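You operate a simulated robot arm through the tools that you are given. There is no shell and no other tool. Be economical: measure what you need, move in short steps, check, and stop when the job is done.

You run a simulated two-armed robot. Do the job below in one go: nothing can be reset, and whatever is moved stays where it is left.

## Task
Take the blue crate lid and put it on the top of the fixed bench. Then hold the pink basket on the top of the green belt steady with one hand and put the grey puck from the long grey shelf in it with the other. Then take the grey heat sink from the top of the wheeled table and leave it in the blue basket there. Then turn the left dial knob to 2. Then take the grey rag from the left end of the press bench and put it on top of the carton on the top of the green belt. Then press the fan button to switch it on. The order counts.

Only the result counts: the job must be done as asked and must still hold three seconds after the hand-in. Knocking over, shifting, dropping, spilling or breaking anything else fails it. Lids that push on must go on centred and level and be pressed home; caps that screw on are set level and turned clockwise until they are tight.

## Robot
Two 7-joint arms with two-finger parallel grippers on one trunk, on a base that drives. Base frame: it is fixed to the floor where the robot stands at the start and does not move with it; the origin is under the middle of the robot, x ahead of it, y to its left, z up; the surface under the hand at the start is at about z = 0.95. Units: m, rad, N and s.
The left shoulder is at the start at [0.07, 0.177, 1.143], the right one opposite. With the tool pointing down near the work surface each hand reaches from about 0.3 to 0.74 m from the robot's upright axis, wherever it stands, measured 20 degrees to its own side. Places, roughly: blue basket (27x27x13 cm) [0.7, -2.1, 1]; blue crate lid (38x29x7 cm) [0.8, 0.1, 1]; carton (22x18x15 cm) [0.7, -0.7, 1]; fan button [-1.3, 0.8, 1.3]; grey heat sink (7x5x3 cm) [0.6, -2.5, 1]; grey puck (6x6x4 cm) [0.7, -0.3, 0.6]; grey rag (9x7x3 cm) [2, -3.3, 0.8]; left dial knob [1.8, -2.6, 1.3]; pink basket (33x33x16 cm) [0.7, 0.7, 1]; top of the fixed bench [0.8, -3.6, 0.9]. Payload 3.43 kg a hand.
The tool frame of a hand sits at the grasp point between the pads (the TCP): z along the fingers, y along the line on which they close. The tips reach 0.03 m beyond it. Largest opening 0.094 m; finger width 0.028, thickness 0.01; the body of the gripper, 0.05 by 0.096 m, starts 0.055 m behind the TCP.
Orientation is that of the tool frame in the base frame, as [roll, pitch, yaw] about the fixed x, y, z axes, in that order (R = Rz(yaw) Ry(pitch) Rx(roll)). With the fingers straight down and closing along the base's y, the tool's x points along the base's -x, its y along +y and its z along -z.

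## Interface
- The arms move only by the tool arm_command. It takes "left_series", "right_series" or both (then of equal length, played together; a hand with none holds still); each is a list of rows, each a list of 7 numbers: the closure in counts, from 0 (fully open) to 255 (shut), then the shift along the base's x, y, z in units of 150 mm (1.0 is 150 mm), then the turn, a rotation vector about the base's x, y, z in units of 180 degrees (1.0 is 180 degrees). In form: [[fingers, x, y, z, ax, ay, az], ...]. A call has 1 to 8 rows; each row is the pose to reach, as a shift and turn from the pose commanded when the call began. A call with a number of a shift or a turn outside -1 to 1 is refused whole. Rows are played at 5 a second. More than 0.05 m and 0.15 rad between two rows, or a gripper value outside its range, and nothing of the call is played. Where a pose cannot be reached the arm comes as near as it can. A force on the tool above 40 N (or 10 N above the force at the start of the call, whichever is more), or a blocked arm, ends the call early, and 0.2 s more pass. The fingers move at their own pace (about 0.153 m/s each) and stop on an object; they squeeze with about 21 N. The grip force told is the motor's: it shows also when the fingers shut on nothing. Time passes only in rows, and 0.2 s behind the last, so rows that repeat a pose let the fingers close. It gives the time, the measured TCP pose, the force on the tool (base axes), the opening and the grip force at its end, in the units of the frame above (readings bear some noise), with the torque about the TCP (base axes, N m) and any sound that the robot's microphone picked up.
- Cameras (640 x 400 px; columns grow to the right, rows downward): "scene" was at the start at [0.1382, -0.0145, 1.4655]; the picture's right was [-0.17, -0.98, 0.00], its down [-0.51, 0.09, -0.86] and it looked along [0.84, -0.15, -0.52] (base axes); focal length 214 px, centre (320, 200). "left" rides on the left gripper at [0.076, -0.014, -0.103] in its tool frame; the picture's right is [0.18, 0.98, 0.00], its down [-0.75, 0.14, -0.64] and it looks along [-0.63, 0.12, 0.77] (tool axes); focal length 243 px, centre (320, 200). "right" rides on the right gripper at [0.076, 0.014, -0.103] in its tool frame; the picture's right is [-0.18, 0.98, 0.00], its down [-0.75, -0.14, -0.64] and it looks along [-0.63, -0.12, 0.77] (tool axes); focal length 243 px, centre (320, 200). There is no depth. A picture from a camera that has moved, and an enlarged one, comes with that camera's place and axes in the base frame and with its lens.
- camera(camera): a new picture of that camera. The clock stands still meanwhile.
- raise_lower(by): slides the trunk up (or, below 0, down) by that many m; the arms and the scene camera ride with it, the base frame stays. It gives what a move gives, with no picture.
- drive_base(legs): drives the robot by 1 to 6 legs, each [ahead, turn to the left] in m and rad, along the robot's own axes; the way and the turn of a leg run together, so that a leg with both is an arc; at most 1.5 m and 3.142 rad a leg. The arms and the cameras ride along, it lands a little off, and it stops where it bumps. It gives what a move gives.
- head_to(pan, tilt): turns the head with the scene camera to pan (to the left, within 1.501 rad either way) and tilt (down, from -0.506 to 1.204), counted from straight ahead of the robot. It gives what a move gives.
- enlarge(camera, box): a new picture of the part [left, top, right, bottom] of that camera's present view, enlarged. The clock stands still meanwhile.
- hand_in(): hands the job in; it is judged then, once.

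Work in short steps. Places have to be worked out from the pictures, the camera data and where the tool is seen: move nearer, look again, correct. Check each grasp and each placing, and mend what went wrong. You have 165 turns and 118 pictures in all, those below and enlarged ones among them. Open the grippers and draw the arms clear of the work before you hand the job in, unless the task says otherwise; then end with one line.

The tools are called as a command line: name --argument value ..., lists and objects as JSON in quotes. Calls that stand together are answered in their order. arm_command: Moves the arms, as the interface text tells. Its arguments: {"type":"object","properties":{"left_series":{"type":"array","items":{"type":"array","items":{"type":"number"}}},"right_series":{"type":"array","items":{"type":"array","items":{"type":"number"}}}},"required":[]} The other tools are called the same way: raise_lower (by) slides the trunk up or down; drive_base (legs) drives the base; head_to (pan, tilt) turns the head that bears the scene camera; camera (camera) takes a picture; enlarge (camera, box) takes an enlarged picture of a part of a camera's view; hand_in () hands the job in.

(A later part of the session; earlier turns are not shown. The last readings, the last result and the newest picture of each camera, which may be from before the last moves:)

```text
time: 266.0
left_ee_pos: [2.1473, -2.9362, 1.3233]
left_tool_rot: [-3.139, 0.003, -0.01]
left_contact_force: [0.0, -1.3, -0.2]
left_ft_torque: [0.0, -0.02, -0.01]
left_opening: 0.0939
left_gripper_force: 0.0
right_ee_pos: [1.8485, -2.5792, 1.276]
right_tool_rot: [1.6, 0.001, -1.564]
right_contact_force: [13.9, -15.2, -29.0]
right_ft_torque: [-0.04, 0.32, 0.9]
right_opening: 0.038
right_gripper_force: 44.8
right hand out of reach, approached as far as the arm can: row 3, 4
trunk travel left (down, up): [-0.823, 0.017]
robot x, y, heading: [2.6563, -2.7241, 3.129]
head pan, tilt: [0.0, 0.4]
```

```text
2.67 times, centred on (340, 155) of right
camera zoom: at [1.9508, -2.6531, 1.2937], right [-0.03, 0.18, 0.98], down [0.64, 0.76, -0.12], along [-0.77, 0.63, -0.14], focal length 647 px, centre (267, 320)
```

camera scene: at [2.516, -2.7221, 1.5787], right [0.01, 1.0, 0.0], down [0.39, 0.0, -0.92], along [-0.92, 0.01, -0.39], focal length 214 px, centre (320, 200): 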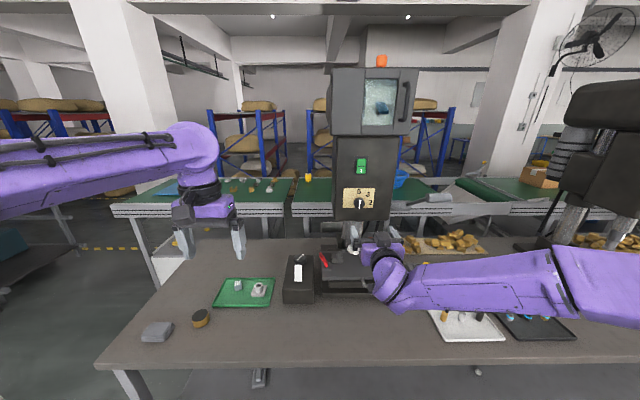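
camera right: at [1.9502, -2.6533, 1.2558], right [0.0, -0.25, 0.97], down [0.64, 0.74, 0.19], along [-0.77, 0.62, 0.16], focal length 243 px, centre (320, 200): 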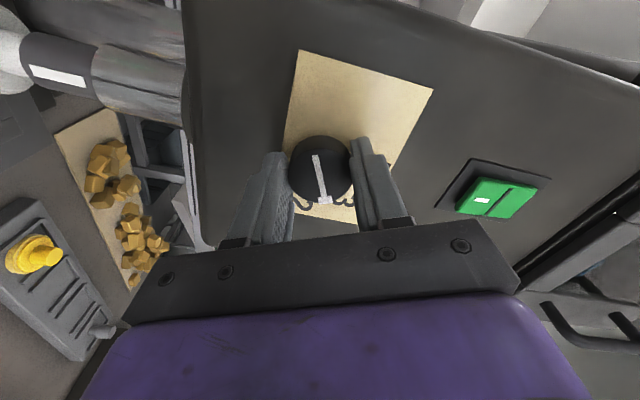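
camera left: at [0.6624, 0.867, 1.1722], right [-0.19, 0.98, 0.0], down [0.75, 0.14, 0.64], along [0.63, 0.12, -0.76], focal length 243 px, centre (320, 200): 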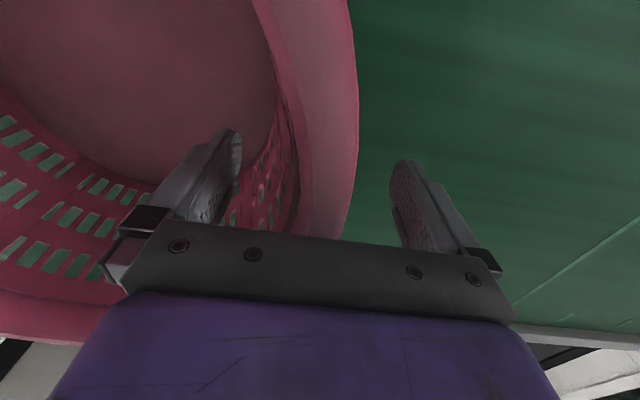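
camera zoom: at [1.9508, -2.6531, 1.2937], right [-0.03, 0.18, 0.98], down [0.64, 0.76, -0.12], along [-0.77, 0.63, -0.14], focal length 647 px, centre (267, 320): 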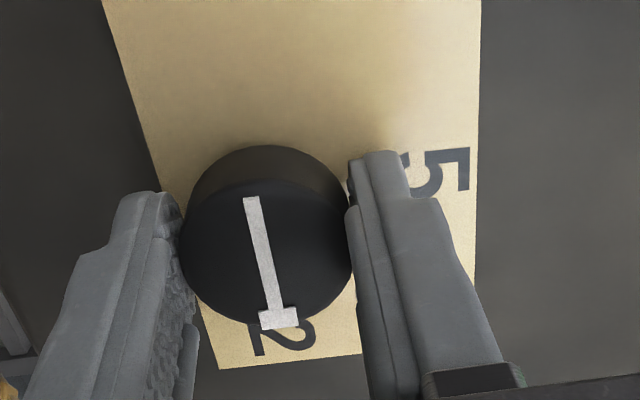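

The pointer sits on 2. I open and back straight off.

arm_command --right_series '[[150, 0, 0, 0, 0, 0, 0], [0, 0, 0, 0, 0, 0, 0], [0, 0, 0, 0, 0, 0, 0], [0, 0.2, 0, 0, 0, 0, 0], [0, 0.5, 0, 0, 0, 0, 0], [0, 0.8, 0, 0, 0, 0, 0]]'

enlarge --camera "scene" --box '[336, 180, 384, 215]'

camera --camera "right"

```text
time: 267.4
left_ee_pos: [2.1501, -2.9329, 1.3261]
left_tool_rot: [3.141, 0.006, -0.01]
left_contact_force: [-0.4, 0.2, -0.3]
left_ft_torque: [0.02, 0.04, 0.01]
left_opening: 0.094
left_gripper_force: 0.1
right_ee_pos: [1.9713, -2.5711, 1.2865]
right_tool_rot: [1.573, -0.001, -1.573]
right_contact_force: [-0.2, -0.4, 0.8]
right_ft_torque: [0.03, -0.02, -0.02]
right_opening: 0.094
right_gripper_force: 0.0
trunk travel left (down, up): [-0.823, 0.017]
robot x, y, heading: [2.659, -2.7228, 3.131]
head pan, tilt: [0.0, 0.4]
```

```text
11.43 times, centred on (360, 198) of scene
camera zoom: at [2.5164, -2.721, 1.5788], right [0.01, 1.0, 0.0], down [0.39, 0.0, -0.92], along [-0.92, 0.01, -0.39], focal length 2451 px, centre (-137, 229)
```

zoom: 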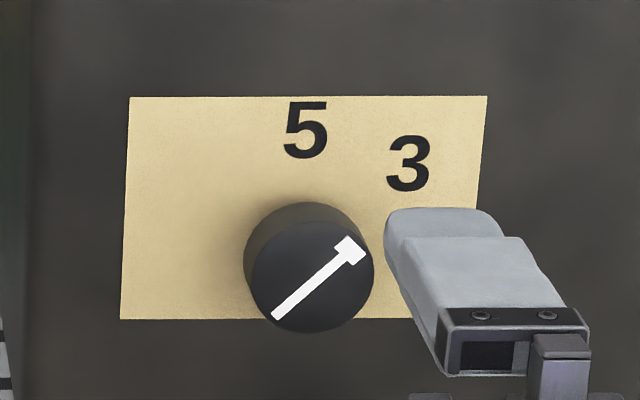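

```text
40 pictures are left
camera right: at [2.0736, -2.6458, 1.3004], right [0.0, 0.19, 0.98], down [0.64, 0.75, -0.14], along [-0.77, 0.63, -0.12], focal length 243 px, centre (320, 200)
```

right: 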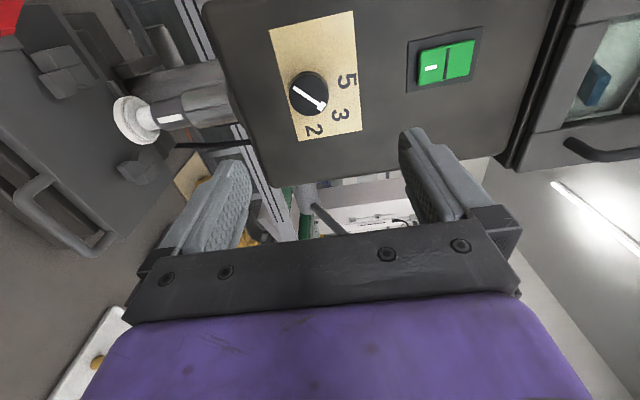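

The knob slipped back to 3 on release: my hand was near its roll limit and off-centre, so it rubbed the knob. I roll the hand back 65°, re-centre on the axis (−2.5785, 1.2755), and re-grip.

arm_command --right_series '[[0, 0, -0.01, -0.01, 0.045, 0, 0], [0, 0, -0.02, -0.02, 0.09, 0, 0], [0, 0, -0.03, -0.03, 0.135, 0, 0], [0, 0, -0.04, -0.04, 0.18, 0, 0], [0, 0, -0.05, -0.05, 0.225, 0, 0], [0, 0, -0.05, -0.07, 0.27, 0, 0], [0, 0, -0.05, -0.073, 0.315, 0, 0], [0, 0, -0.05, -0.073, 0.361, 0, 0]]'

camera --camera "right"

```text
time: 269.2
left_ee_pos: [2.1492, -2.9335, 1.3247]
left_tool_rot: [-3.141, 0.004, -0.011]
left_contact_force: [0.4, 0.4, 0.2]
left_ft_torque: [0.0, 0.03, 0.03]
left_opening: 0.0941
left_gripper_force: 0.0
right_ee_pos: [1.969, -2.5798, 1.2736]
right_tool_rot: [1.571, 1.135, -1.571]
right_contact_force: [-0.4, -0.6, 0.7]
right_ft_torque: [0.01, 0.02, 0.0]
right_opening: 0.0943
right_gripper_force: 0.1
trunk travel left (down, up): [-0.823, 0.017]
robot x, y, heading: [2.6566, -2.7271, 3.132]
head pan, tilt: [0.0, 0.4]
```

```text
39 pictures are left
camera right: at [2.0718, -2.6246, 1.2107], right [0.0, -0.81, 0.58], down [0.64, 0.44, 0.62], along [-0.77, 0.38, 0.52], focal length 243 px, centre (320, 200)
```

right: 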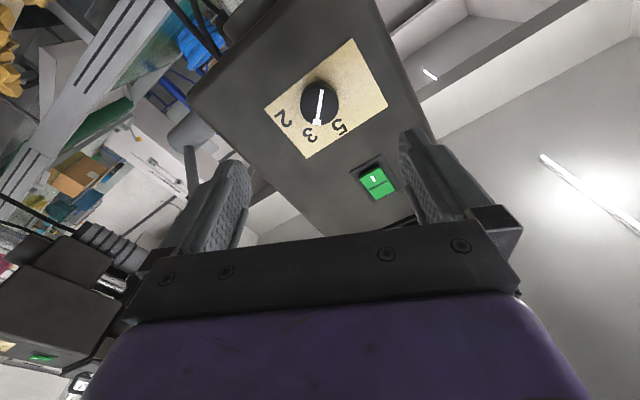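

Pose good. I advance, grip, and turn 43° clockwise, well inside the roll range.

arm_command --right_series '[[0, -0.25, 0, 0.01, 0, 0, 0], [0, -0.5, 0, 0.01, 0, 0, 0], [0, -0.7, 0, 0.01, 0, 0, 0], [0, -0.807, 0, 0.01, 0, 0, 0], [0, -0.807, 0, 0.01, 0, 0, 0], [120, -0.807, 0, 0.01, 0, 0, 0], [255, -0.807, 0, 0.01, 0, 0, 0], [255, -0.807, 0, 0.01, 0, 0, 0]]'

arm_command --right_series '[[255, 0, 0, 0, -0.045, 0, 0], [255, 0, 0, 0, -0.09, 0, 0], [255, 0, 0, 0, -0.135, 0, 0], [255, 0, 0, 0, -0.18, 0, 0], [255, 0, 0, 0, -0.22, 0, 0], [255, 0, 0, 0, -0.24, 0, 0], [255, 0, 0, 0, -0.24, 0, 0]]'

enlarge --camera "right" --box '[220, 80, 460, 230]'

```text
time: 271.0
left_ee_pos: [2.1482, -2.9323, 1.3254]
left_tool_rot: [3.14, 0.006, -0.01]
left_contact_force: [0.8, 0.1, 0.1]
left_ft_torque: [0.0, -0.02, 0.01]
left_opening: 0.094
left_gripper_force: 0.1
right_ee_pos: [1.8487, -2.5789, 1.2737]
right_tool_rot: [1.571, 1.132, -1.574]
right_contact_force: [1.2, 1.8, -1.1]
right_ft_torque: [-0.02, 0.53, 0.16]
right_opening: 0.0376
right_gripper_force: 45.2
trunk travel left (down, up): [-0.823, 0.017]
robot x, y, heading: [2.658, -2.7258, 3.132]
head pan, tilt: [0.0, 0.4]
```

```text
time: 272.6
left_ee_pos: [2.1488, -2.9333, 1.3261]
left_tool_rot: [3.141, 0.004, -0.011]
left_contact_force: [-0.1, -0.2, -0.1]
left_ft_torque: [-0.01, 0.04, 0.01]
left_opening: 0.0939
left_gripper_force: 0.0
right_ee_pos: [1.8481, -2.5806, 1.2751]
right_tool_rot: [1.572, 0.377, -1.573]
right_contact_force: [-1.1, 2.9, 3.2]
right_ft_torque: [-0.03, 0.69, 0.36]
right_opening: 0.0375
right_gripper_force: 44.8
trunk travel left (down, up): [-0.823, 0.017]
robot x, y, heading: [2.6545, -2.725, 3.133]
head pan, tilt: [0.0, 0.4]
```

```text
2.67 times, centred on (340, 155) of right
camera zoom: at [1.9511, -2.6546, 1.2606], right [0.0, -0.19, 0.98], down [0.64, 0.75, 0.15], along [-0.77, 0.63, 0.12], focal length 647 px, centre (267, 320)
```

zoom: 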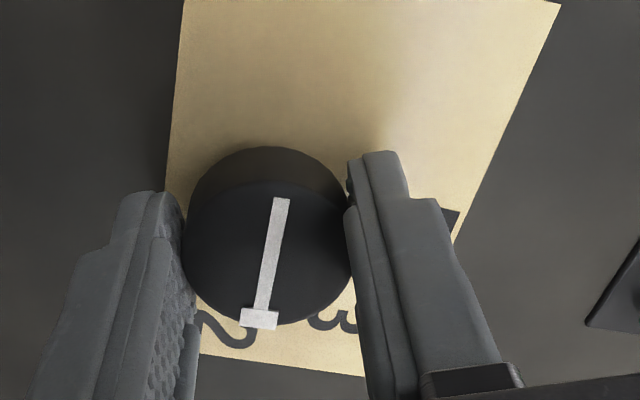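

Forces are low now; pointer is about 85°. I turn 5° more, release and back off.

arm_command --right_series '[[255, 0, 0, 0, -0.015, 0, 0], [255, 0, 0, 0, -0.028, 0, 0], [255, 0, 0, 0, -0.028, 0, 0], [150, 0, 0, 0, -0.028, 0, 0], [0, 0, 0, 0, -0.028, 0, 0], [0, 0, 0, 0, -0.028, 0, 0], [0, 0.25, 0, 0, -0.028, 0, 0], [0, 0.55, 0, 0, -0.028, 0, 0]]'

arm_command --right_series '[[0, 0.2, 0, 0, 0, 0, 0], [0, 0.4, 0, -0.2, 0, 0, 0], [0, 0.5, 0, -0.5, 0, 0, 0]]'

enlarge --camera "scene" --box '[336, 180, 384, 215]'

```text
time: 274.4
left_ee_pos: [2.1502, -2.9318, 1.3261]
left_tool_rot: [3.139, 0.006, -0.01]
left_contact_force: [-0.4, -0.3, 0.2]
left_ft_torque: [-0.03, 0.07, -0.01]
left_opening: 0.0942
left_gripper_force: 0.2
right_ee_pos: [1.9329, -2.5773, 1.2747]
right_tool_rot: [1.571, 0.288, -1.574]
right_contact_force: [-0.1, 0.2, 0.7]
right_ft_torque: [0.0, -0.01, 0.0]
right_opening: 0.0942
right_gripper_force: 0.0
trunk travel left (down, up): [-0.823, 0.017]
robot x, y, heading: [2.6585, -2.7219, 3.127]
head pan, tilt: [0.0, 0.4]
```

```text
time: 275.2
left_ee_pos: [2.1473, -2.9338, 1.3245]
left_tool_rot: [3.141, 0.005, -0.011]
left_contact_force: [-0.5, -0.2, 0.6]
left_ft_torque: [-0.01, 0.01, -0.01]
left_opening: 0.094
left_gripper_force: 0.0
right_ee_pos: [2.0104, -2.5795, 1.2248]
right_tool_rot: [1.59, 0.294, -1.568]
right_contact_force: [-0.6, -0.6, -0.1]
right_ft_torque: [-0.02, -0.02, -0.02]
right_opening: 0.0941
right_gripper_force: 0.0
right hand out of reach, approached as far as the arm can: row 3
trunk travel left (down, up): [-0.823, 0.017]
robot x, y, heading: [2.6587, -2.7227, 3.133]
head pan, tilt: [0.0, 0.4]
```

```text
11.43 times, centred on (360, 198) of scene
camera zoom: at [2.5145, -2.7217, 1.5786], right [0.01, 1.0, 0.0], down [0.39, 0.0, -0.92], along [-0.92, 0.01, -0.39], focal length 2451 px, centre (-137, 229)
```

zoom: 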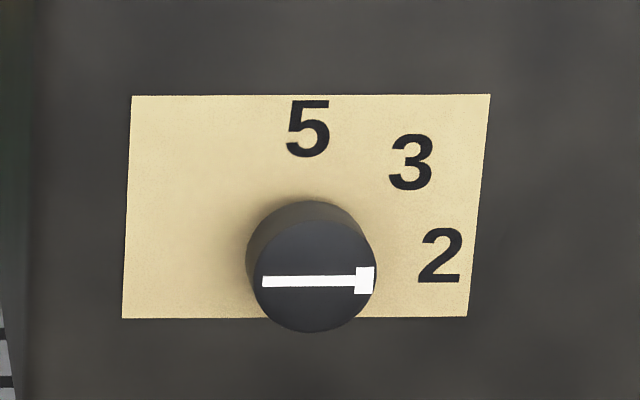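

Knob points at 2 and holds. I now roll and pitch the right hand back to pointing down, moving it back from the press.

arm_command --right_series '[[0, 0, 0, 0, 0.046, 0, 0], [0, 0, 0, 0, 0.092, 0, 0], [0, 0, 0, 0, 0.138, 0, 0], [0, 0, 0, 0, 0.184, 0, 0], [0, 0, 0, 0, 0.23, 0, 0], [0, 0, 0, 0, 0.276, 0, 0], [0, 0, 0, 0, 0.322, 0, 0], [0, 0, 0, 0, 0.368, 0, 0]]'

arm_command --right_series '[[0, 0, 0, 0, 0.04, 0, 0], [0, 0, 0, 0, 0.04, -0.001, 0]]'

arm_command --right_series '[[0, 0.1, 0.03, 0, 0, -0.0455, 0], [0, 0.2, 0.06, 0, 0, -0.091, 0], [0, 0.3, 0.1, 0, 0, -0.1364, 0], [0, 0.4, 0.14, 0, 0, -0.1818, 0], [0, 0.5, 0.18, 0.03, 0, -0.2273, 0], [0, 0.6, 0.22, 0.06, 0, -0.2727, 0], [0, 0.7, 0.26, 0.1, 0, -0.3182, 0], [0, 0.8, 0.28, 0.12, 0, -0.3636, 0]]'

arm_command --right_series '[[0, 0.1, 0, 0, 0, -0.0455, 0], [0, 0.2, 0, 0, 0, -0.091, 0], [0, 0.3, 0, 0, 0, -0.1364, 0], [0, 0.3, 0, 0, 0, -0.1364, 0]]'

drive_base --legs '[[0, 1.571], [0.4, 0], [0, -1.571]]'

head_to --pan 0.25 --tilt 0.75

camera --camera "scene"

```text
time: 277.0
left_ee_pos: [2.1489, -2.933, 1.3249]
left_tool_rot: [3.141, 0.006, -0.01]
left_contact_force: [0.0, -0.3, 0.3]
left_ft_torque: [0.0, 0.01, 0.01]
left_opening: 0.0937
left_gripper_force: 0.2
right_ee_pos: [2.0085, -2.5814, 1.2235]
right_tool_rot: [1.564, 1.45, -1.581]
right_contact_force: [0.2, 0.5, 0.8]
right_ft_torque: [-0.01, -0.01, -0.02]
right_opening: 0.0941
right_gripper_force: 0.1
trunk travel left (down, up): [-0.823, 0.017]
robot x, y, heading: [2.6588, -2.7229, 3.129]
head pan, tilt: [0.0, 0.4]
```

```text
time: 277.6
left_ee_pos: [2.1486, -2.9334, 1.3279]
left_tool_rot: [-3.141, 0.005, -0.01]
left_contact_force: [-0.5, 0.6, 0.3]
left_ft_torque: [-0.01, 0.01, 0.01]
left_opening: 0.094
left_gripper_force: 0.1
right_ee_pos: [2.0096, -2.5809, 1.2222]
right_tool_rot: [-2.101, 1.567, 1.038]
right_contact_force: [0.1, -0.1, 0.3]
right_ft_torque: [0.01, 0.04, 0.02]
right_opening: 0.0941
right_gripper_force: 0.1
trunk travel left (down, up): [-0.823, 0.017]
robot x, y, heading: [2.659, -2.7271, 3.129]
head pan, tilt: [0.0, 0.4]
```

```text
time: 279.4
left_ee_pos: [2.1492, -2.9348, 1.3272]
left_tool_rot: [3.141, 0.006, -0.01]
left_contact_force: [0.3, -0.9, -0.2]
left_ft_torque: [0.01, -0.01, 0.0]
left_opening: 0.0939
left_gripper_force: 0.1
right_ee_pos: [2.1294, -2.5391, 1.2418]
right_tool_rot: [-3.136, 0.426, 0.002]
right_contact_force: [-0.5, 0.2, -0.5]
right_ft_torque: [0.02, 0.02, 0.01]
right_opening: 0.0941
right_gripper_force: 0.0
trunk travel left (down, up): [-0.823, 0.017]
robot x, y, heading: [2.6592, -2.7245, 3.131]
head pan, tilt: [0.0, 0.4]
```

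```text
time: 280.4
left_ee_pos: [2.1496, -2.9325, 1.3257]
left_tool_rot: [3.141, 0.005, -0.009]
left_contact_force: [-0.6, 0.3, 0.1]
left_ft_torque: [0.0, -0.01, -0.01]
left_opening: 0.0938
left_gripper_force: 0.0
right_ee_pos: [2.1736, -2.5392, 1.2414]
right_tool_rot: [-3.139, -0.004, 0.001]
right_contact_force: [-0.2, -0.3, 0.7]
right_ft_torque: [0.0, 0.02, 0.01]
right_opening: 0.0941
right_gripper_force: 0.1
trunk travel left (down, up): [-0.823, 0.017]
robot x, y, heading: [2.6621, -2.7229, 3.132]
head pan, tilt: [0.0, 0.4]
```

```text
time: 290.6
left_ee_pos: [2.1595, -3.3567, 1.3259]
left_tool_rot: [3.141, 0.005, 0.021]
left_contact_force: [0.5, -0.3, -0.2]
left_ft_torque: [0.03, -0.01, -0.03]
left_opening: 0.0938
left_gripper_force: 0.0
right_ee_pos: [2.1732, -2.9623, 1.2408]
right_tool_rot: [-3.138, -0.002, 0.033]
right_contact_force: [0.2, -0.4, -0.4]
right_ft_torque: [0.0, 0.03, -0.01]
right_opening: 0.0941
right_gripper_force: 0.0
trunk travel left (down, up): [-0.823, 0.017]
robot x, y, heading: [2.6597, -3.1319, -3.126]
head pan, tilt: [0.0, 0.4]
```

```text
time: 291.4
left_ee_pos: [2.1609, -3.3572, 1.3256]
left_tool_rot: [3.142, 0.006, 0.021]
left_contact_force: [0.3, 0.0, 0.0]
left_ft_torque: [0.02, 0.04, 0.04]
left_opening: 0.0939
left_gripper_force: 0.0
right_ee_pos: [2.1725, -2.9619, 1.2414]
right_tool_rot: [-3.137, -0.002, 0.032]
right_contact_force: [-0.3, -0.2, 0.2]
right_ft_torque: [0.0, -0.02, -0.02]
right_opening: 0.0942
right_gripper_force: 0.1
trunk travel left (down, up): [-0.823, 0.017]
robot x, y, heading: [2.6628, -3.133, -3.116]
head pan, tilt: [0.25, 0.75]
```

```text
36 pictures are left
camera scene: at [2.5329, -3.1537, 1.5476], right [-0.27, 0.96, 0.0], down [0.66, 0.18, -0.73], along [-0.71, -0.19, -0.68], focal length 214 px, centre (320, 200)
```

scene: 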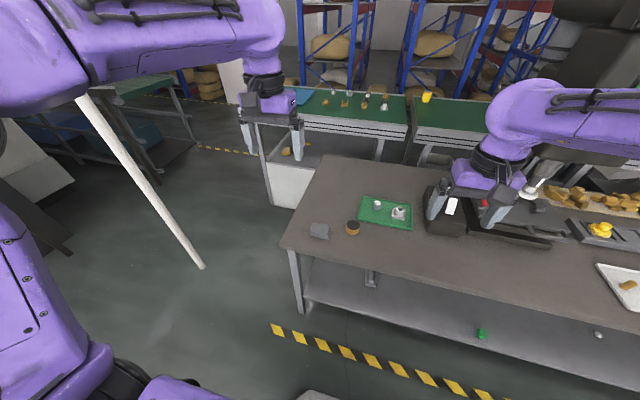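

The rag is at about (1.94, −3.31). I take a close view with the scene camera and the left hand camera.

enlarge --camera "scene" --box '[280, 200, 376, 260]'

camera --camera "left"

```text
6.67 times, centred on (328, 230) of scene
camera zoom: at [2.5329, -3.1537, 1.5476], right [-0.27, 0.96, 0.0], down [0.66, 0.18, -0.73], along [-0.71, -0.19, -0.68], focal length 1430 px, centre (267, 0)
```

zoom: 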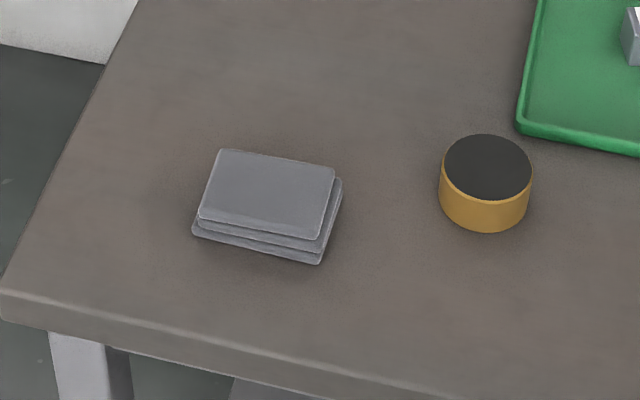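

```text
34 pictures are left
camera left: at [2.2374, -3.3414, 1.4297], right [0.2, -0.98, 0.0], down [-0.75, -0.16, 0.65], along [-0.63, -0.13, -0.76], focal length 243 px, centre (320, 200)
```

left: 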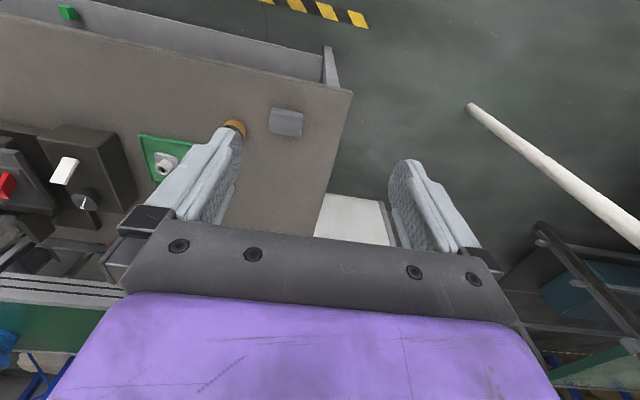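

The rag lies square to the axes, 9 cm along y, 7 cm along x, centre about (1.965, −3.305). I lower the trunk and turn the left hand −90° so it closes along x, moving over it.

raise_lower --by -0.2

arm_command --left_series '[[0, -0.1, 0.04, 0, 0, 0, -0.0455], [0, -0.2, 0.08, 0, 0, 0, -0.091], [0, -0.3, 0.12, 0, 0, 0, -0.1365], [0, -0.4, 0.16, -0.05, 0, 0, -0.182], [0, -0.5, 0.2, -0.1, 0, 0, -0.2275], [0, -0.6, 0.25, -0.15, 0, 0, -0.273], [0, -0.7, 0.3, -0.2, 0, 0, -0.3185], [0, -0.8, 0.34, -0.25, 0, 0, -0.364]]'

arm_command --left_series '[[0, -0.1, 0, -0.1, 0, 0, -0.045], [0, -0.2, 0, -0.2, 0, 0, -0.09], [0, -0.3, 0, -0.3, 0, 0, -0.136], [0, -0.45, 0, -0.4, 0, 0, -0.136], [0, -0.45, 0, -0.5, 0, 0, -0.136], [0, -0.45, 0, -0.5, 0, 0, -0.136]]'

camera --camera "left"

```text
time: 293.6
left_ee_pos: [2.1598, -3.3566, 1.1254]
left_tool_rot: [-3.141, 0.005, 0.023]
left_contact_force: [0.9, 0.5, -0.5]
left_ft_torque: [0.02, 0.02, -0.01]
left_opening: 0.0943
left_gripper_force: 0.0
right_ee_pos: [2.1726, -2.9612, 1.0421]
right_tool_rot: [-3.14, -0.003, 0.033]
right_contact_force: [0.6, 0.3, -0.2]
right_ft_torque: [0.0, -0.04, 0.01]
right_opening: 0.0941
right_gripper_force: 0.1
trunk travel left (down, up): [-0.623, 0.217]
robot x, y, heading: [2.663, -3.1333, -3.124]
head pan, tilt: [0.25, 0.75]
```

```text
time: 295.4
left_ee_pos: [2.04, -3.3065, 1.0884]
left_tool_rot: [3.14, 0.006, -1.124]
left_contact_force: [-0.4, 0.1, 0.8]
left_ft_torque: [-0.03, 0.0, 0.05]
left_opening: 0.0942
left_gripper_force: 0.0
right_ee_pos: [2.1726, -2.9611, 1.041]
right_tool_rot: [-3.138, -0.004, 0.034]
right_contact_force: [0.0, -0.1, 0.5]
right_ft_torque: [0.03, 0.01, 0.01]
right_opening: 0.094
right_gripper_force: 0.0
trunk travel left (down, up): [-0.623, 0.217]
robot x, y, heading: [2.6656, -3.1322, -3.121]
head pan, tilt: [0.25, 0.75]
```

```text
time: 296.8
left_ee_pos: [1.9935, -3.3214, 1.0063]
left_tool_rot: [3.141, 0.005, -1.549]
left_contact_force: [0.7, -0.4, 0.5]
left_ft_torque: [-0.01, 0.01, 0.03]
left_opening: 0.0937
left_gripper_force: 0.1
left hand out of reach, approached as far as the arm can: row 3, 4, 5, 6
right_ee_pos: [2.1737, -2.9625, 1.0417]
right_tool_rot: [-3.138, -0.001, 0.034]
right_contact_force: [0.2, -0.3, -0.2]
right_ft_torque: [-0.02, 0.01, 0.02]
right_opening: 0.094
right_gripper_force: 0.0
trunk travel left (down, up): [-0.623, 0.217]
robot x, y, heading: [2.6652, -3.1293, -3.123]
head pan, tilt: [0.25, 0.75]
```

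```text
33 pictures are left
camera left: at [2.0102, -3.3982, 1.1105], right [-0.98, -0.2, 0.0], down [-0.16, 0.75, 0.65], along [-0.13, 0.63, -0.76], focal length 243 px, centre (320, 200)
```

left: 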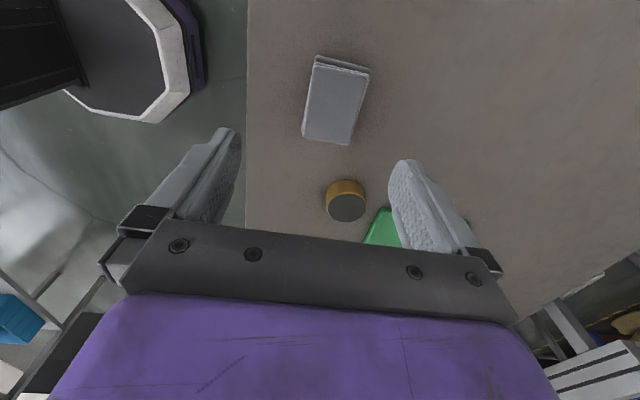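

The arm is at its reach limit, so I drive 7 cm nearer. The rag is at about (1.973, −3.307).

drive_base --legs '[[0.07, 0]]'

arm_command --left_series '[[0, 0.15, 0.04, -0.2, 0, 0, -0.007], [0, 0.33, 0.09, -0.4, 0, 0, -0.007], [0, 0.33, 0.09, -0.6, 0, 0, -0.007], [0, 0.33, 0.09, -0.75, 0, 0, -0.007], [0, 0.33, 0.09, -0.75, 0, 0, -0.007]]'

camera --camera "left"

```text
time: 297.8
left_ee_pos: [1.9286, -3.3214, 1.0093]
left_tool_rot: [3.135, 0.008, -1.552]
left_contact_force: [0.1, 0.3, 0.4]
left_ft_torque: [-0.01, 0.0, -0.01]
left_opening: 0.0939
left_gripper_force: 0.0
right_ee_pos: [2.1075, -2.9621, 1.0436]
right_tool_rot: [-3.137, 0.003, 0.032]
right_contact_force: [0.4, -0.2, 0.3]
right_ft_torque: [0.02, 0.04, 0.01]
right_opening: 0.0939
right_gripper_force: 0.0
trunk travel left (down, up): [-0.623, 0.217]
robot x, y, heading: [2.5937, -3.131, -3.121]
head pan, tilt: [0.25, 0.75]
```

```text
time: 299.0
left_ee_pos: [1.9718, -3.3082, 0.8926]
left_tool_rot: [-3.141, 0.005, -1.572]
left_contact_force: [0.1, 0.4, 0.0]
left_ft_torque: [-0.03, -0.02, -0.02]
left_opening: 0.0939
left_gripper_force: 0.1
right_ee_pos: [2.1022, -2.9619, 1.0418]
right_tool_rot: [-3.138, -0.001, 0.034]
right_contact_force: [-0.8, -0.3, -0.3]
right_ft_torque: [0.02, 0.0, -0.01]
right_opening: 0.0941
right_gripper_force: 0.0
trunk travel left (down, up): [-0.623, 0.217]
robot x, y, heading: [2.5955, -3.1332, -3.119]
head pan, tilt: [0.25, 0.75]
```

```text
32 pictures are left
camera left: at [1.9864, -3.3853, 0.9968], right [-0.98, -0.18, 0.0], down [-0.14, 0.75, 0.65], along [-0.12, 0.64, -0.76], focal length 243 px, centre (320, 200)
```

left: 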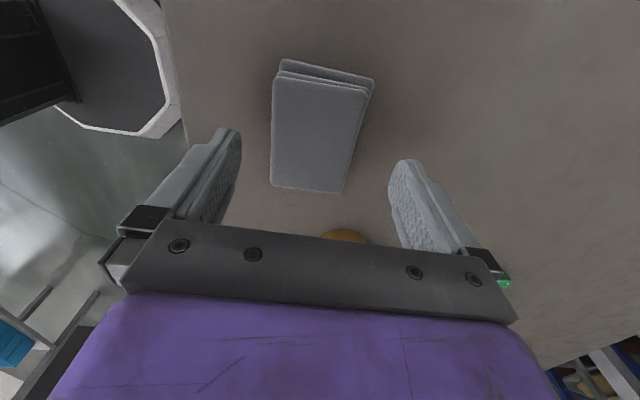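

The rag's centre is near (1.975, −3.297), top ≈0.81. I correct 1 cm and lower gently toward the bench.

arm_command --left_series '[[0, 0.02, 0.08, -0.1, 0, 0, 0], [0, 0.02, 0.08, -0.25, 0, 0, 0], [0, 0.02, 0.08, -0.38, 0, 0, 0], [0, 0.02, 0.08, -0.43, 0, 0, 0], [0, 0.02, 0.08, -0.47, 0, 0, 0], [0, 0.02, 0.08, -0.51, 0, 0, 0]]'

camera --camera "left"

```text
time: 299.8
left_ee_pos: [1.9762, -3.2967, 0.8501]
left_tool_rot: [3.129, 0.008, -1.575]
left_contact_force: [20.0, 1.4, 20.8]
left_ft_torque: [-0.25, -1.81, 0.34]
left_opening: 0.0942
left_gripper_force: 0.1
right_ee_pos: [2.1048, -2.9615, 1.043]
right_tool_rot: [-3.139, 0.0, 0.034]
right_contact_force: [-0.6, -0.4, -0.8]
right_ft_torque: [0.02, -0.02, -0.01]
right_opening: 0.094
right_gripper_force: 0.1
trunk travel left (down, up): [-0.623, 0.217]
robot x, y, heading: [2.5924, -3.1309, -3.124]
head pan, tilt: [0.25, 0.75]
stopped in row 3 (left hand): the force on the tool passed its limit at 43 N (the readings are from after the stop); the commanded pose is now the measured one
```

```text
31 pictures are left
camera left: at [1.9917, -3.3733, 0.9543], right [-0.98, -0.18, 0.01], down [-0.13, 0.75, 0.65], along [-0.12, 0.64, -0.76], focal length 243 px, centre (320, 200)
```

left: 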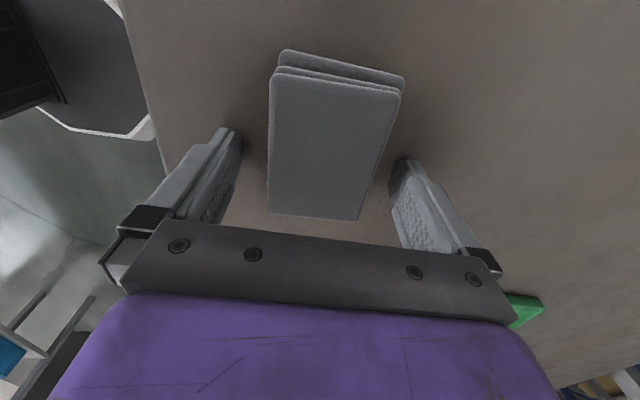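

Contact: bench at z≈0.82. The rag centre re-solves to (1.979, −3.318), so I lift 5 mm, shift −2 cm in y, and close.

arm_command --left_series '[[0, 0, 0, 0.04, 0, 0, 0], [0, 0.01, -0.07, 0.04, 0, 0, 0], [0, 0.02, -0.14, 0.04, 0, 0, 0], [0, 0.02, -0.14, 0.03, 0, 0, 0], [120, 0.02, -0.14, 0.03, 0, 0, 0], [255, 0.02, -0.14, 0.03, 0, 0, 0], [255, 0.02, -0.14, 0.03, 0, 0, 0], [255, 0.02, -0.14, 0.03, 0, 0, 0]]'

arm_command --left_series '[[255, 0, 0, 0.2, 0, 0, 0], [255, 0, 0, 0.4, 0, 0, 0], [255, 0, 0, 0.7, 0, 0, 0], [255, 0, 0, 1, 0, 0, 0]]'

camera --camera "left"

```text
time: 301.6
left_ee_pos: [1.9755, -3.3164, 0.8518]
left_tool_rot: [3.131, 0.009, -1.572]
left_contact_force: [-0.3, 0.4, -0.6]
left_ft_torque: [-0.02, 0.01, -0.01]
left_opening: 0.0654
left_gripper_force: 21.2
right_ee_pos: [2.1034, -2.9629, 1.0407]
right_tool_rot: [-3.137, -0.002, 0.032]
right_contact_force: [0.0, -0.1, -0.7]
right_ft_torque: [-0.01, 0.0, 0.01]
right_opening: 0.0942
right_gripper_force: 0.0
trunk travel left (down, up): [-0.623, 0.217]
robot x, y, heading: [2.593, -3.1358, -3.123]
head pan, tilt: [0.25, 0.75]
```

```text
time: 302.6
left_ee_pos: [1.9759, -3.3188, 1.0015]
left_tool_rot: [3.132, 0.008, -1.572]
left_contact_force: [0.0, -1.1, 0.2]
left_ft_torque: [0.01, 0.03, -0.01]
left_opening: 0.0656
left_gripper_force: 21.6
right_ee_pos: [2.1034, -2.9621, 1.0415]
right_tool_rot: [-3.14, -0.001, 0.034]
right_contact_force: [0.4, -0.9, -1.7]
right_ft_torque: [0.02, 0.04, -0.03]
right_opening: 0.094
right_gripper_force: 0.0
trunk travel left (down, up): [-0.623, 0.217]
robot x, y, heading: [2.5953, -3.1361, -3.118]
head pan, tilt: [0.25, 0.75]
```

```text
30 pictures are left
camera left: at [1.9911, -3.3965, 1.1045], right [-0.98, -0.18, 0.01], down [-0.13, 0.75, 0.65], along [-0.13, 0.64, -0.76], focal length 243 px, centre (320, 200)
```

left: 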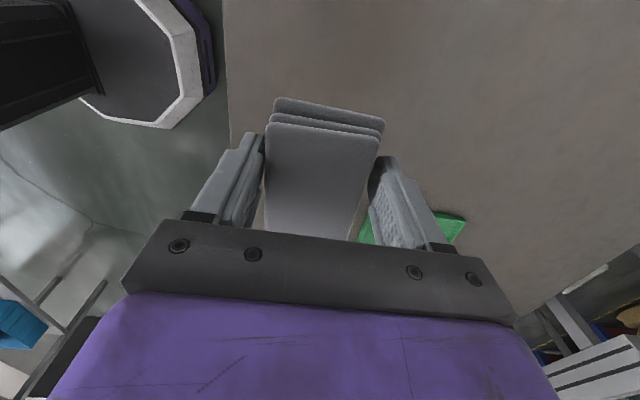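

Rag held. I raise the trunk, back off, and drive down the aisle toward the passage; then extend the right arm to slim the profile.

raise_lower --by 0.22

drive_base --legs '[[-0.06, 0], [0, 1.551], [0.87, 0], [0.87, 0]]'

arm_command --right_series '[[0, 0, -0.25, 0, 0, 0, 0], [0, 0, -0.5, 0, 0, 0, 0], [0, 0, -0.75, 0, 0, 0, 0], [0, 0, -1, 0, 0, 0, 0]]'

drive_base --legs '[[0, -1.571]]'

head_to --pan -0.3 --tilt 0.4

camera --camera "scene"

```text
time: 304.9
left_ee_pos: [1.974, -3.3186, 1.2171]
left_tool_rot: [3.13, 0.009, -1.572]
left_contact_force: [-0.7, -0.2, -0.6]
left_ft_torque: [-0.01, -0.01, -0.02]
left_opening: 0.0655
left_gripper_force: 21.2
right_ee_pos: [2.1029, -2.9618, 1.2587]
right_tool_rot: [-3.138, -0.002, 0.034]
right_contact_force: [0.5, 0.9, 0.7]
right_ft_torque: [0.0, -0.01, -0.02]
right_opening: 0.094
right_gripper_force: 0.1
right hand out of reach, approached as far as the arm can: row 1
trunk travel left (down, up): [-0.84, 0.0]
robot x, y, heading: [2.5946, -3.134, -3.124]
head pan, tilt: [0.25, 0.75]
```

```text
time: 318.1
left_ee_pos: [2.8215, -5.4925, 1.218]
left_tool_rot: [3.13, 0.008, -0.023]
left_contact_force: [-0.4, -0.4, 0.1]
left_ft_torque: [0.01, 0.0, 0.05]
left_opening: 0.0625
left_gripper_force: 20.9
right_ee_pos: [2.4665, -5.3562, 1.2601]
right_tool_rot: [-3.138, -0.001, 1.584]
right_contact_force: [0.7, 0.5, 0.6]
right_ft_torque: [-0.02, -0.01, 0.01]
right_opening: 0.0941
right_gripper_force: 0.1
trunk travel left (down, up): [-0.84, 0.0]
robot x, y, heading: [2.6463, -4.8684, -1.573]
head pan, tilt: [0.25, 0.75]
```

```text
time: 319.1
left_ee_pos: [2.8212, -5.4945, 1.2156]
left_tool_rot: [3.133, 0.009, -0.024]
left_contact_force: [0.0, -0.9, -0.8]
left_ft_torque: [0.01, 0.03, 0.01]
left_opening: 0.0627
left_gripper_force: 21.2
right_ee_pos: [2.4686, -5.5095, 1.2556]
right_tool_rot: [-3.138, -0.006, 1.582]
right_contact_force: [-0.1, -0.5, 0.2]
right_ft_torque: [0.03, -0.02, 0.04]
right_opening: 0.0938
right_gripper_force: 0.1
trunk travel left (down, up): [-0.84, 0.0]
robot x, y, heading: [2.6501, -4.8684, -1.574]
head pan, tilt: [0.25, 0.75]
```

```text
time: 323.4
left_ee_pos: [2.0208, -5.0282, 1.2175]
left_tool_rot: [3.131, 0.007, -1.618]
left_contact_force: [-1.3, 0.4, -1.3]
left_ft_torque: [0.0, 0.0, 0.02]
left_opening: 0.063
left_gripper_force: 20.8
right_ee_pos: [2.0149, -4.6764, 1.2573]
right_tool_rot: [-3.138, -0.003, -0.011]
right_contact_force: [0.3, 0.1, 1.1]
right_ft_torque: [-0.02, 0.0, 0.02]
right_opening: 0.0942
right_gripper_force: 0.1
trunk travel left (down, up): [-0.84, 0.0]
robot x, y, heading: [2.6461, -4.8681, 3.119]
head pan, tilt: [0.25, 0.75]
```

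```text
time: 324.3
left_ee_pos: [2.0217, -5.0282, 1.2171]
left_tool_rot: [3.13, 0.007, -1.617]
left_contact_force: [0.2, -0.2, -0.3]
left_ft_torque: [-0.04, -0.01, -0.03]
left_opening: 0.0625
left_gripper_force: 20.5
right_ee_pos: [2.0145, -4.676, 1.2577]
right_tool_rot: [-3.139, -0.002, -0.009]
right_contact_force: [-0.9, -0.1, 0.8]
right_ft_torque: [0.03, 0.01, 0.02]
right_opening: 0.0941
right_gripper_force: 0.0
trunk travel left (down, up): [-0.84, 0.0]
robot x, y, heading: [2.651, -4.8677, 3.121]
head pan, tilt: [-0.3, 0.4]
```

```text
29 pictures are left
camera scene: at [2.5095, -4.8379, 1.5959], right [0.32, 0.95, 0.0], down [0.37, -0.12, -0.92], along [-0.87, 0.29, -0.39], focal length 214 px, centre (320, 200)
```

scene: 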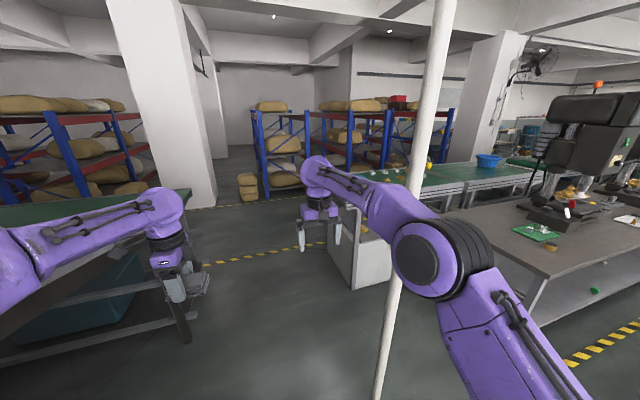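

The pole clearance is about 0.11 m; I bias slightly south, then drive out west and turn north.

drive_base --legs '[[0, 0.05], [1.5, 0], [1.5, 0], [0, -1.6]]'

drive_base --legs '[[1.4, 0], [1.35, 0], [1.3, 0], [0, -1.571]]'

head_to --pan 0.1 --tilt 0.5

camera --camera "scene"

```text
time: 342.9
left_ee_pos: [-0.4701, -4.2743, 1.2163]
left_tool_rot: [3.132, 0.01, 3.1]
left_contact_force: [0.3, -0.7, -0.3]
left_ft_torque: [0.01, -0.01, 0.0]
left_opening: 0.0613
left_gripper_force: 21.5
right_ee_pos: [-0.1158, -4.2659, 1.2573]
right_tool_rot: [-3.138, -0.002, -1.576]
right_contact_force: [-0.1, 0.2, 0.2]
right_ft_torque: [-0.01, 0.03, -0.02]
right_opening: 0.0942
right_gripper_force: 0.1
trunk travel left (down, up): [-0.84, 0.0]
robot x, y, heading: [-0.3061, -4.8997, 1.554]
head pan, tilt: [-0.3, 0.4]
```

```text
time: 366.2
left_ee_pos: [0.4727, -0.6709, 1.2166]
left_tool_rot: [3.132, 0.008, 1.514]
left_contact_force: [-0.3, 0.6, -0.7]
left_ft_torque: [0.02, -0.02, 0.01]
left_opening: 0.0611
left_gripper_force: 21.3
right_ee_pos: [0.4745, -1.0227, 1.2576]
right_tool_rot: [-3.137, -0.001, 3.116]
right_contact_force: [0.0, -0.1, 0.2]
right_ft_torque: [0.03, -0.01, 0.0]
right_opening: 0.0942
right_gripper_force: 0.0
trunk travel left (down, up): [-0.84, 0.0]
robot x, y, heading: [-0.1575, -0.8224, -0.04]
head pan, tilt: [-0.3, 0.4]
```

```text
time: 367.1
left_ee_pos: [0.4722, -0.671, 1.218]
left_tool_rot: [3.13, 0.007, 1.512]
left_contact_force: [-0.1, -0.9, -1.6]
left_ft_torque: [0.0, 0.02, 0.01]
left_opening: 0.061
left_gripper_force: 20.8
right_ee_pos: [0.4757, -1.0232, 1.257]
right_tool_rot: [-3.139, -0.001, 3.117]
right_contact_force: [0.2, -1.1, -0.9]
right_ft_torque: [0.01, 0.01, 0.02]
right_opening: 0.0941
right_gripper_force: 0.1
trunk travel left (down, up): [-0.84, 0.0]
robot x, y, heading: [-0.1539, -0.8181, -0.034]
head pan, tilt: [0.099, 0.499]
```

```text
28 pictures are left
camera scene: at [-0.0154, -0.8164, 1.5868], right [0.06, -1.0, 0.0], down [-0.48, -0.03, -0.88], along [0.88, 0.05, -0.48], focal length 214 px, centre (320, 200)
```

scene: 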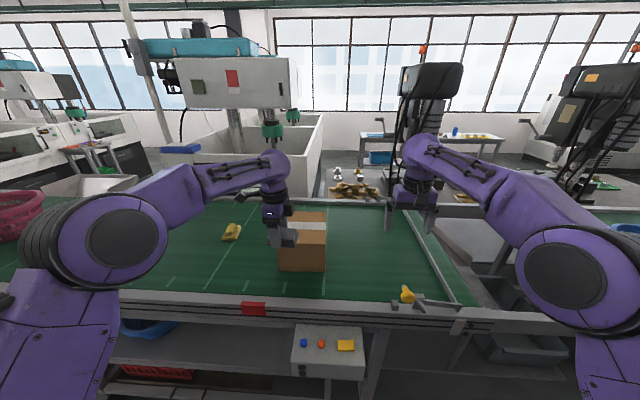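

Carton top centre is about (0.70, −0.72) at z≈1.10. I drive 0.19 m nearer with the heading corrected.

drive_base --legs '[[0.19, 0.035]]'

camera --camera "scene"

camera --camera "left"

```text
time: 368.6
left_ee_pos: [0.6497, -0.6547, 1.2194]
left_tool_rot: [3.127, 0.008, 1.545]
left_contact_force: [0.4, -0.2, -0.7]
left_ft_torque: [0.0, -0.02, 0.05]
left_opening: 0.0612
left_gripper_force: 20.7
right_ee_pos: [0.6628, -1.0066, 1.2603]
right_tool_rot: [3.142, 0.002, -3.134]
right_contact_force: [0.0, 0.6, 0.1]
right_ft_torque: [0.0, -0.02, 0.01]
right_opening: 0.0939
right_gripper_force: 0.0
trunk travel left (down, up): [-0.84, 0.0]
robot x, y, heading: [0.0285, -0.8251, -0.006]
head pan, tilt: [0.099, 0.499]
```

```text
27 pictures are left
camera scene: at [0.1659, -0.8158, 1.5873], right [0.09, -1.0, 0.0], down [-0.47, -0.04, -0.88], along [0.88, 0.08, -0.48], focal length 214 px, centre (320, 200)
```

scene: 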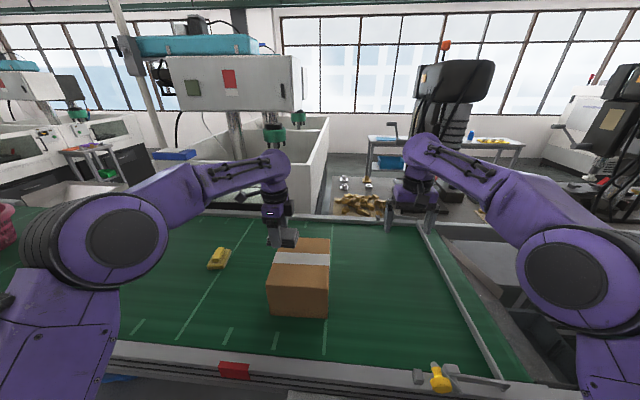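

```text
26 pictures are left
camera left: at [0.6375, -0.578, 1.3234], right [0.99, 0.16, 0.01], down [0.11, -0.75, 0.65], along [0.11, -0.64, -0.76], focal length 243 px, centre (320, 200)
```

left: 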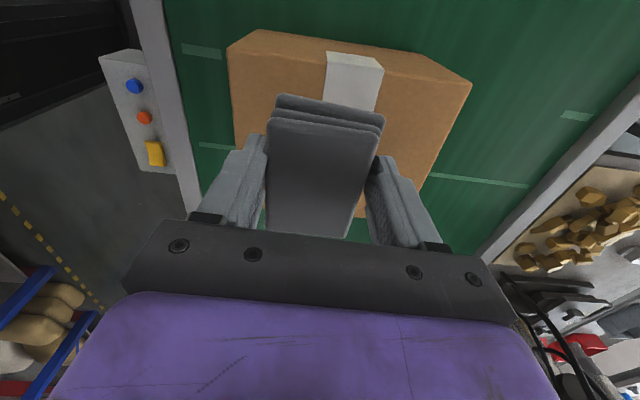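

Carton top centre is about (0.665, −0.712). I move the rag over it and lower until just above the top.

arm_command --left_series '[[255, 0.05, -0.15, 0, 0, 0, 0], [255, 0.1, -0.3, -0.05, 0, 0, 0], [255, 0.1, -0.39, -0.15, 0, 0, 0], [255, 0.1, -0.39, -0.3, 0, 0, 0], [255, 0.1, -0.39, -0.45, 0, 0, 0], [255, 0.1, -0.39, -0.45, 0, 0, 0]]'

camera --camera "left"

enlarge --camera "scene" --box '[220, 200, 380, 330]'

```text
time: 370.0
left_ee_pos: [0.6686, -0.7131, 1.1485]
left_tool_rot: [3.127, 0.008, 1.547]
left_contact_force: [0.0, -0.1, -0.8]
left_ft_torque: [-0.01, -0.01, -0.01]
left_opening: 0.0611
left_gripper_force: 21.3
right_ee_pos: [0.6676, -1.0071, 1.2569]
right_tool_rot: [-3.141, -0.002, -3.136]
right_contact_force: [-0.3, -0.4, -0.1]
right_ft_torque: [-0.01, 0.02, -0.02]
right_opening: 0.0939
right_gripper_force: 0.1
trunk travel left (down, up): [-0.84, 0.0]
robot x, y, heading: [0.0294, -0.8226, -0.002]
head pan, tilt: [0.099, 0.499]
```

```text
25 pictures are left
camera left: at [0.6565, -0.6365, 1.2528], right [0.99, 0.16, 0.01], down [0.11, -0.75, 0.65], along [0.11, -0.64, -0.76], focal length 243 px, centre (320, 200)
```

left: 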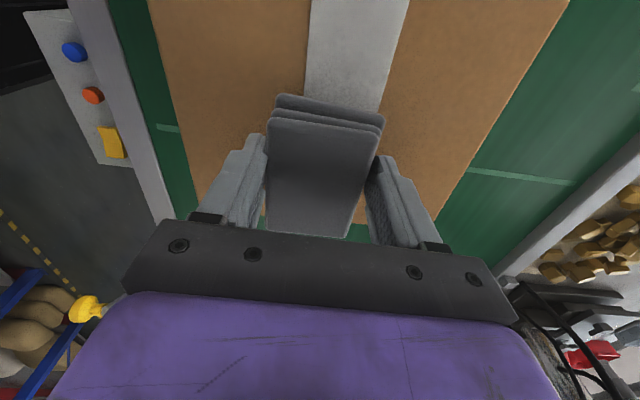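

```text
3.08 times, centred on (300, 265) of scene
camera zoom: at [0.1707, -0.8158, 1.5867], right [0.09, -1.0, 0.0], down [-0.48, -0.04, -0.88], along [0.87, 0.08, -0.48], focal length 660 px, centre (382, 0)
```

zoom: 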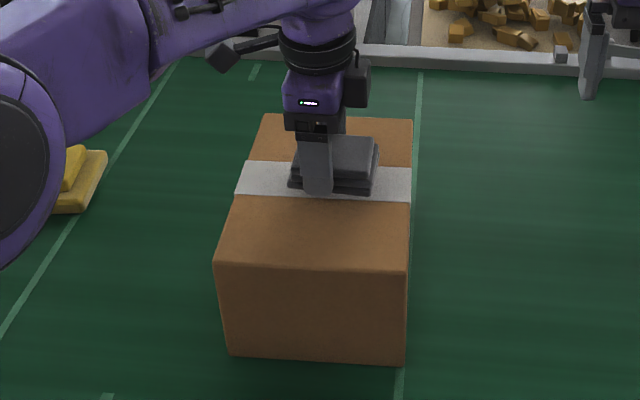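

Rag is well over the carton. I lower with guarded small steps until it rests.

arm_command --left_series '[[255, -0.03, 0, -0.04, 0, 0, 0], [255, -0.06, 0.01, -0.08, 0, 0, 0], [255, -0.06, 0.01, -0.1, 0, 0, 0], [255, -0.06, 0.01, -0.115, 0, 0, 0], [255, -0.06, 0.01, -0.13, 0, 0, 0]]'

```text
time: 371.2
left_ee_pos: [0.661, -0.7118, 1.1295]
left_tool_rot: [3.13, 0.008, 1.545]
left_contact_force: [-0.5, -0.5, 0.0]
left_ft_torque: [0.0, 0.01, -0.01]
left_opening: 0.0612
left_gripper_force: 21.3
right_ee_pos: [0.6663, -1.0072, 1.2578]
right_tool_rot: [-3.14, -0.003, -3.136]
right_contact_force: [0.3, 0.1, 0.3]
right_ft_torque: [-0.04, 0.02, 0.0]
right_opening: 0.0938
right_gripper_force: 0.0
trunk travel left (down, up): [-0.84, 0.0]
robot x, y, heading: [0.0263, -0.8237, -0.001]
head pan, tilt: [0.099, 0.499]
```

No contact yet; I continue in 2 mm steps.

arm_command --left_series '[[255, 0, 0, -0.015, 0, 0, 0], [255, 0, 0, -0.03, 0, 0, 0], [255, 0, 0, -0.045, 0, 0, 0], [255, 0, 0, -0.06, 0, 0, 0], [255, 0, 0, -0.06, 0, 0, 0]]'

enlarge --camera "scene" --box '[270, 215, 340, 275]'

```text
time: 372.4
left_ee_pos: [0.6594, -0.7114, 1.1253]
left_tool_rot: [3.123, 0.008, 1.545]
left_contact_force: [9.2, 0.6, 24.7]
left_ft_torque: [-0.16, 0.1, 0.07]
left_opening: 0.0612
left_gripper_force: 20.8
right_ee_pos: [0.6661, -1.0086, 1.259]
right_tool_rot: [-3.14, 0.0, -3.134]
right_contact_force: [0.5, 0.6, -0.1]
right_ft_torque: [0.0, -0.02, 0.03]
right_opening: 0.0938
right_gripper_force: 0.1
trunk travel left (down, up): [-0.84, 0.0]
robot x, y, heading: [0.0281, -0.8251, -0.007]
head pan, tilt: [0.099, 0.499]
```

```text
6.67 times, centred on (305, 245) of scene
camera zoom: at [0.1685, -0.8161, 1.5872], right [0.09, -1.0, 0.0], down [-0.48, -0.04, -0.88], along [0.87, 0.08, -0.48], focal length 1430 px, centre (420, -100)
```

zoom: 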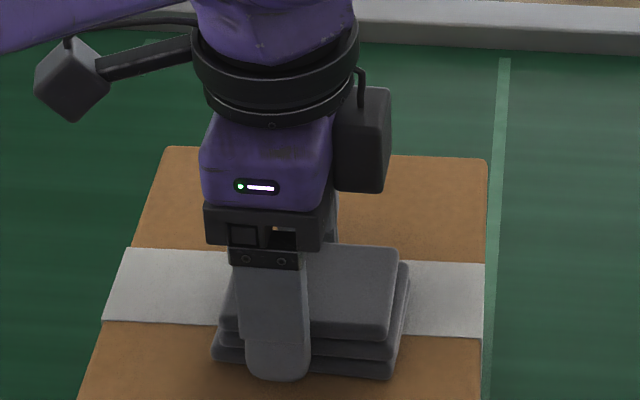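

The rag rests on the carton. I ease the pressure, open, and rise.

arm_command --left_series '[[255, 0, 0, 0.025, 0, 0, 0], [150, 0, 0, 0.025, 0, 0, 0], [0, 0, 0, 0.025, 0, 0, 0], [0, 0, 0, 0.025, 0, 0, 0], [0, 0, 0, 0.15, 0, 0, 0], [0, 0, 0, 0.4, 0, 0, 0], [0, 0, 0, 0.65, 0, 0, 0]]'

camera --camera "scene"

```text
time: 374.0
left_ee_pos: [0.658, -0.7123, 1.2213]
left_tool_rot: [3.13, 0.006, 1.542]
left_contact_force: [0.4, 0.1, 0.1]
left_ft_torque: [-0.01, 0.0, 0.0]
left_opening: 0.094
left_gripper_force: 0.1
right_ee_pos: [0.6662, -1.0075, 1.2577]
right_tool_rot: [-3.141, -0.001, -3.134]
right_contact_force: [0.4, -0.1, 0.2]
right_ft_torque: [0.0, 0.0, 0.01]
right_opening: 0.0938
right_gripper_force: 0.2
trunk travel left (down, up): [-0.84, 0.0]
robot x, y, heading: [0.0276, -0.824, -0.005]
head pan, tilt: [0.099, 0.499]
```

```text
22 pictures are left
camera scene: at [0.1696, -0.8161, 1.5868], right [0.09, -1.0, 0.0], down [-0.48, -0.04, -0.88], along [0.87, 0.08, -0.48], focal length 214 px, centre (320, 200)
```

scene: 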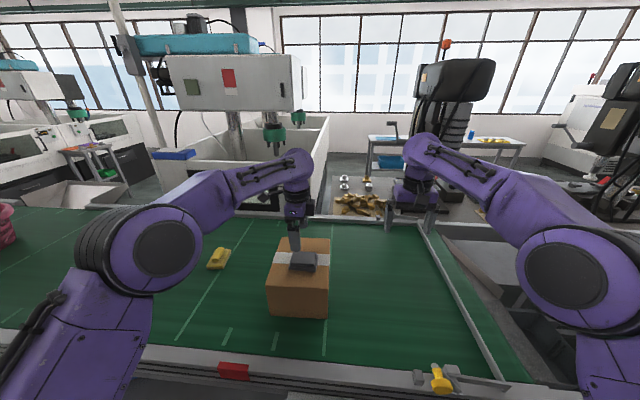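

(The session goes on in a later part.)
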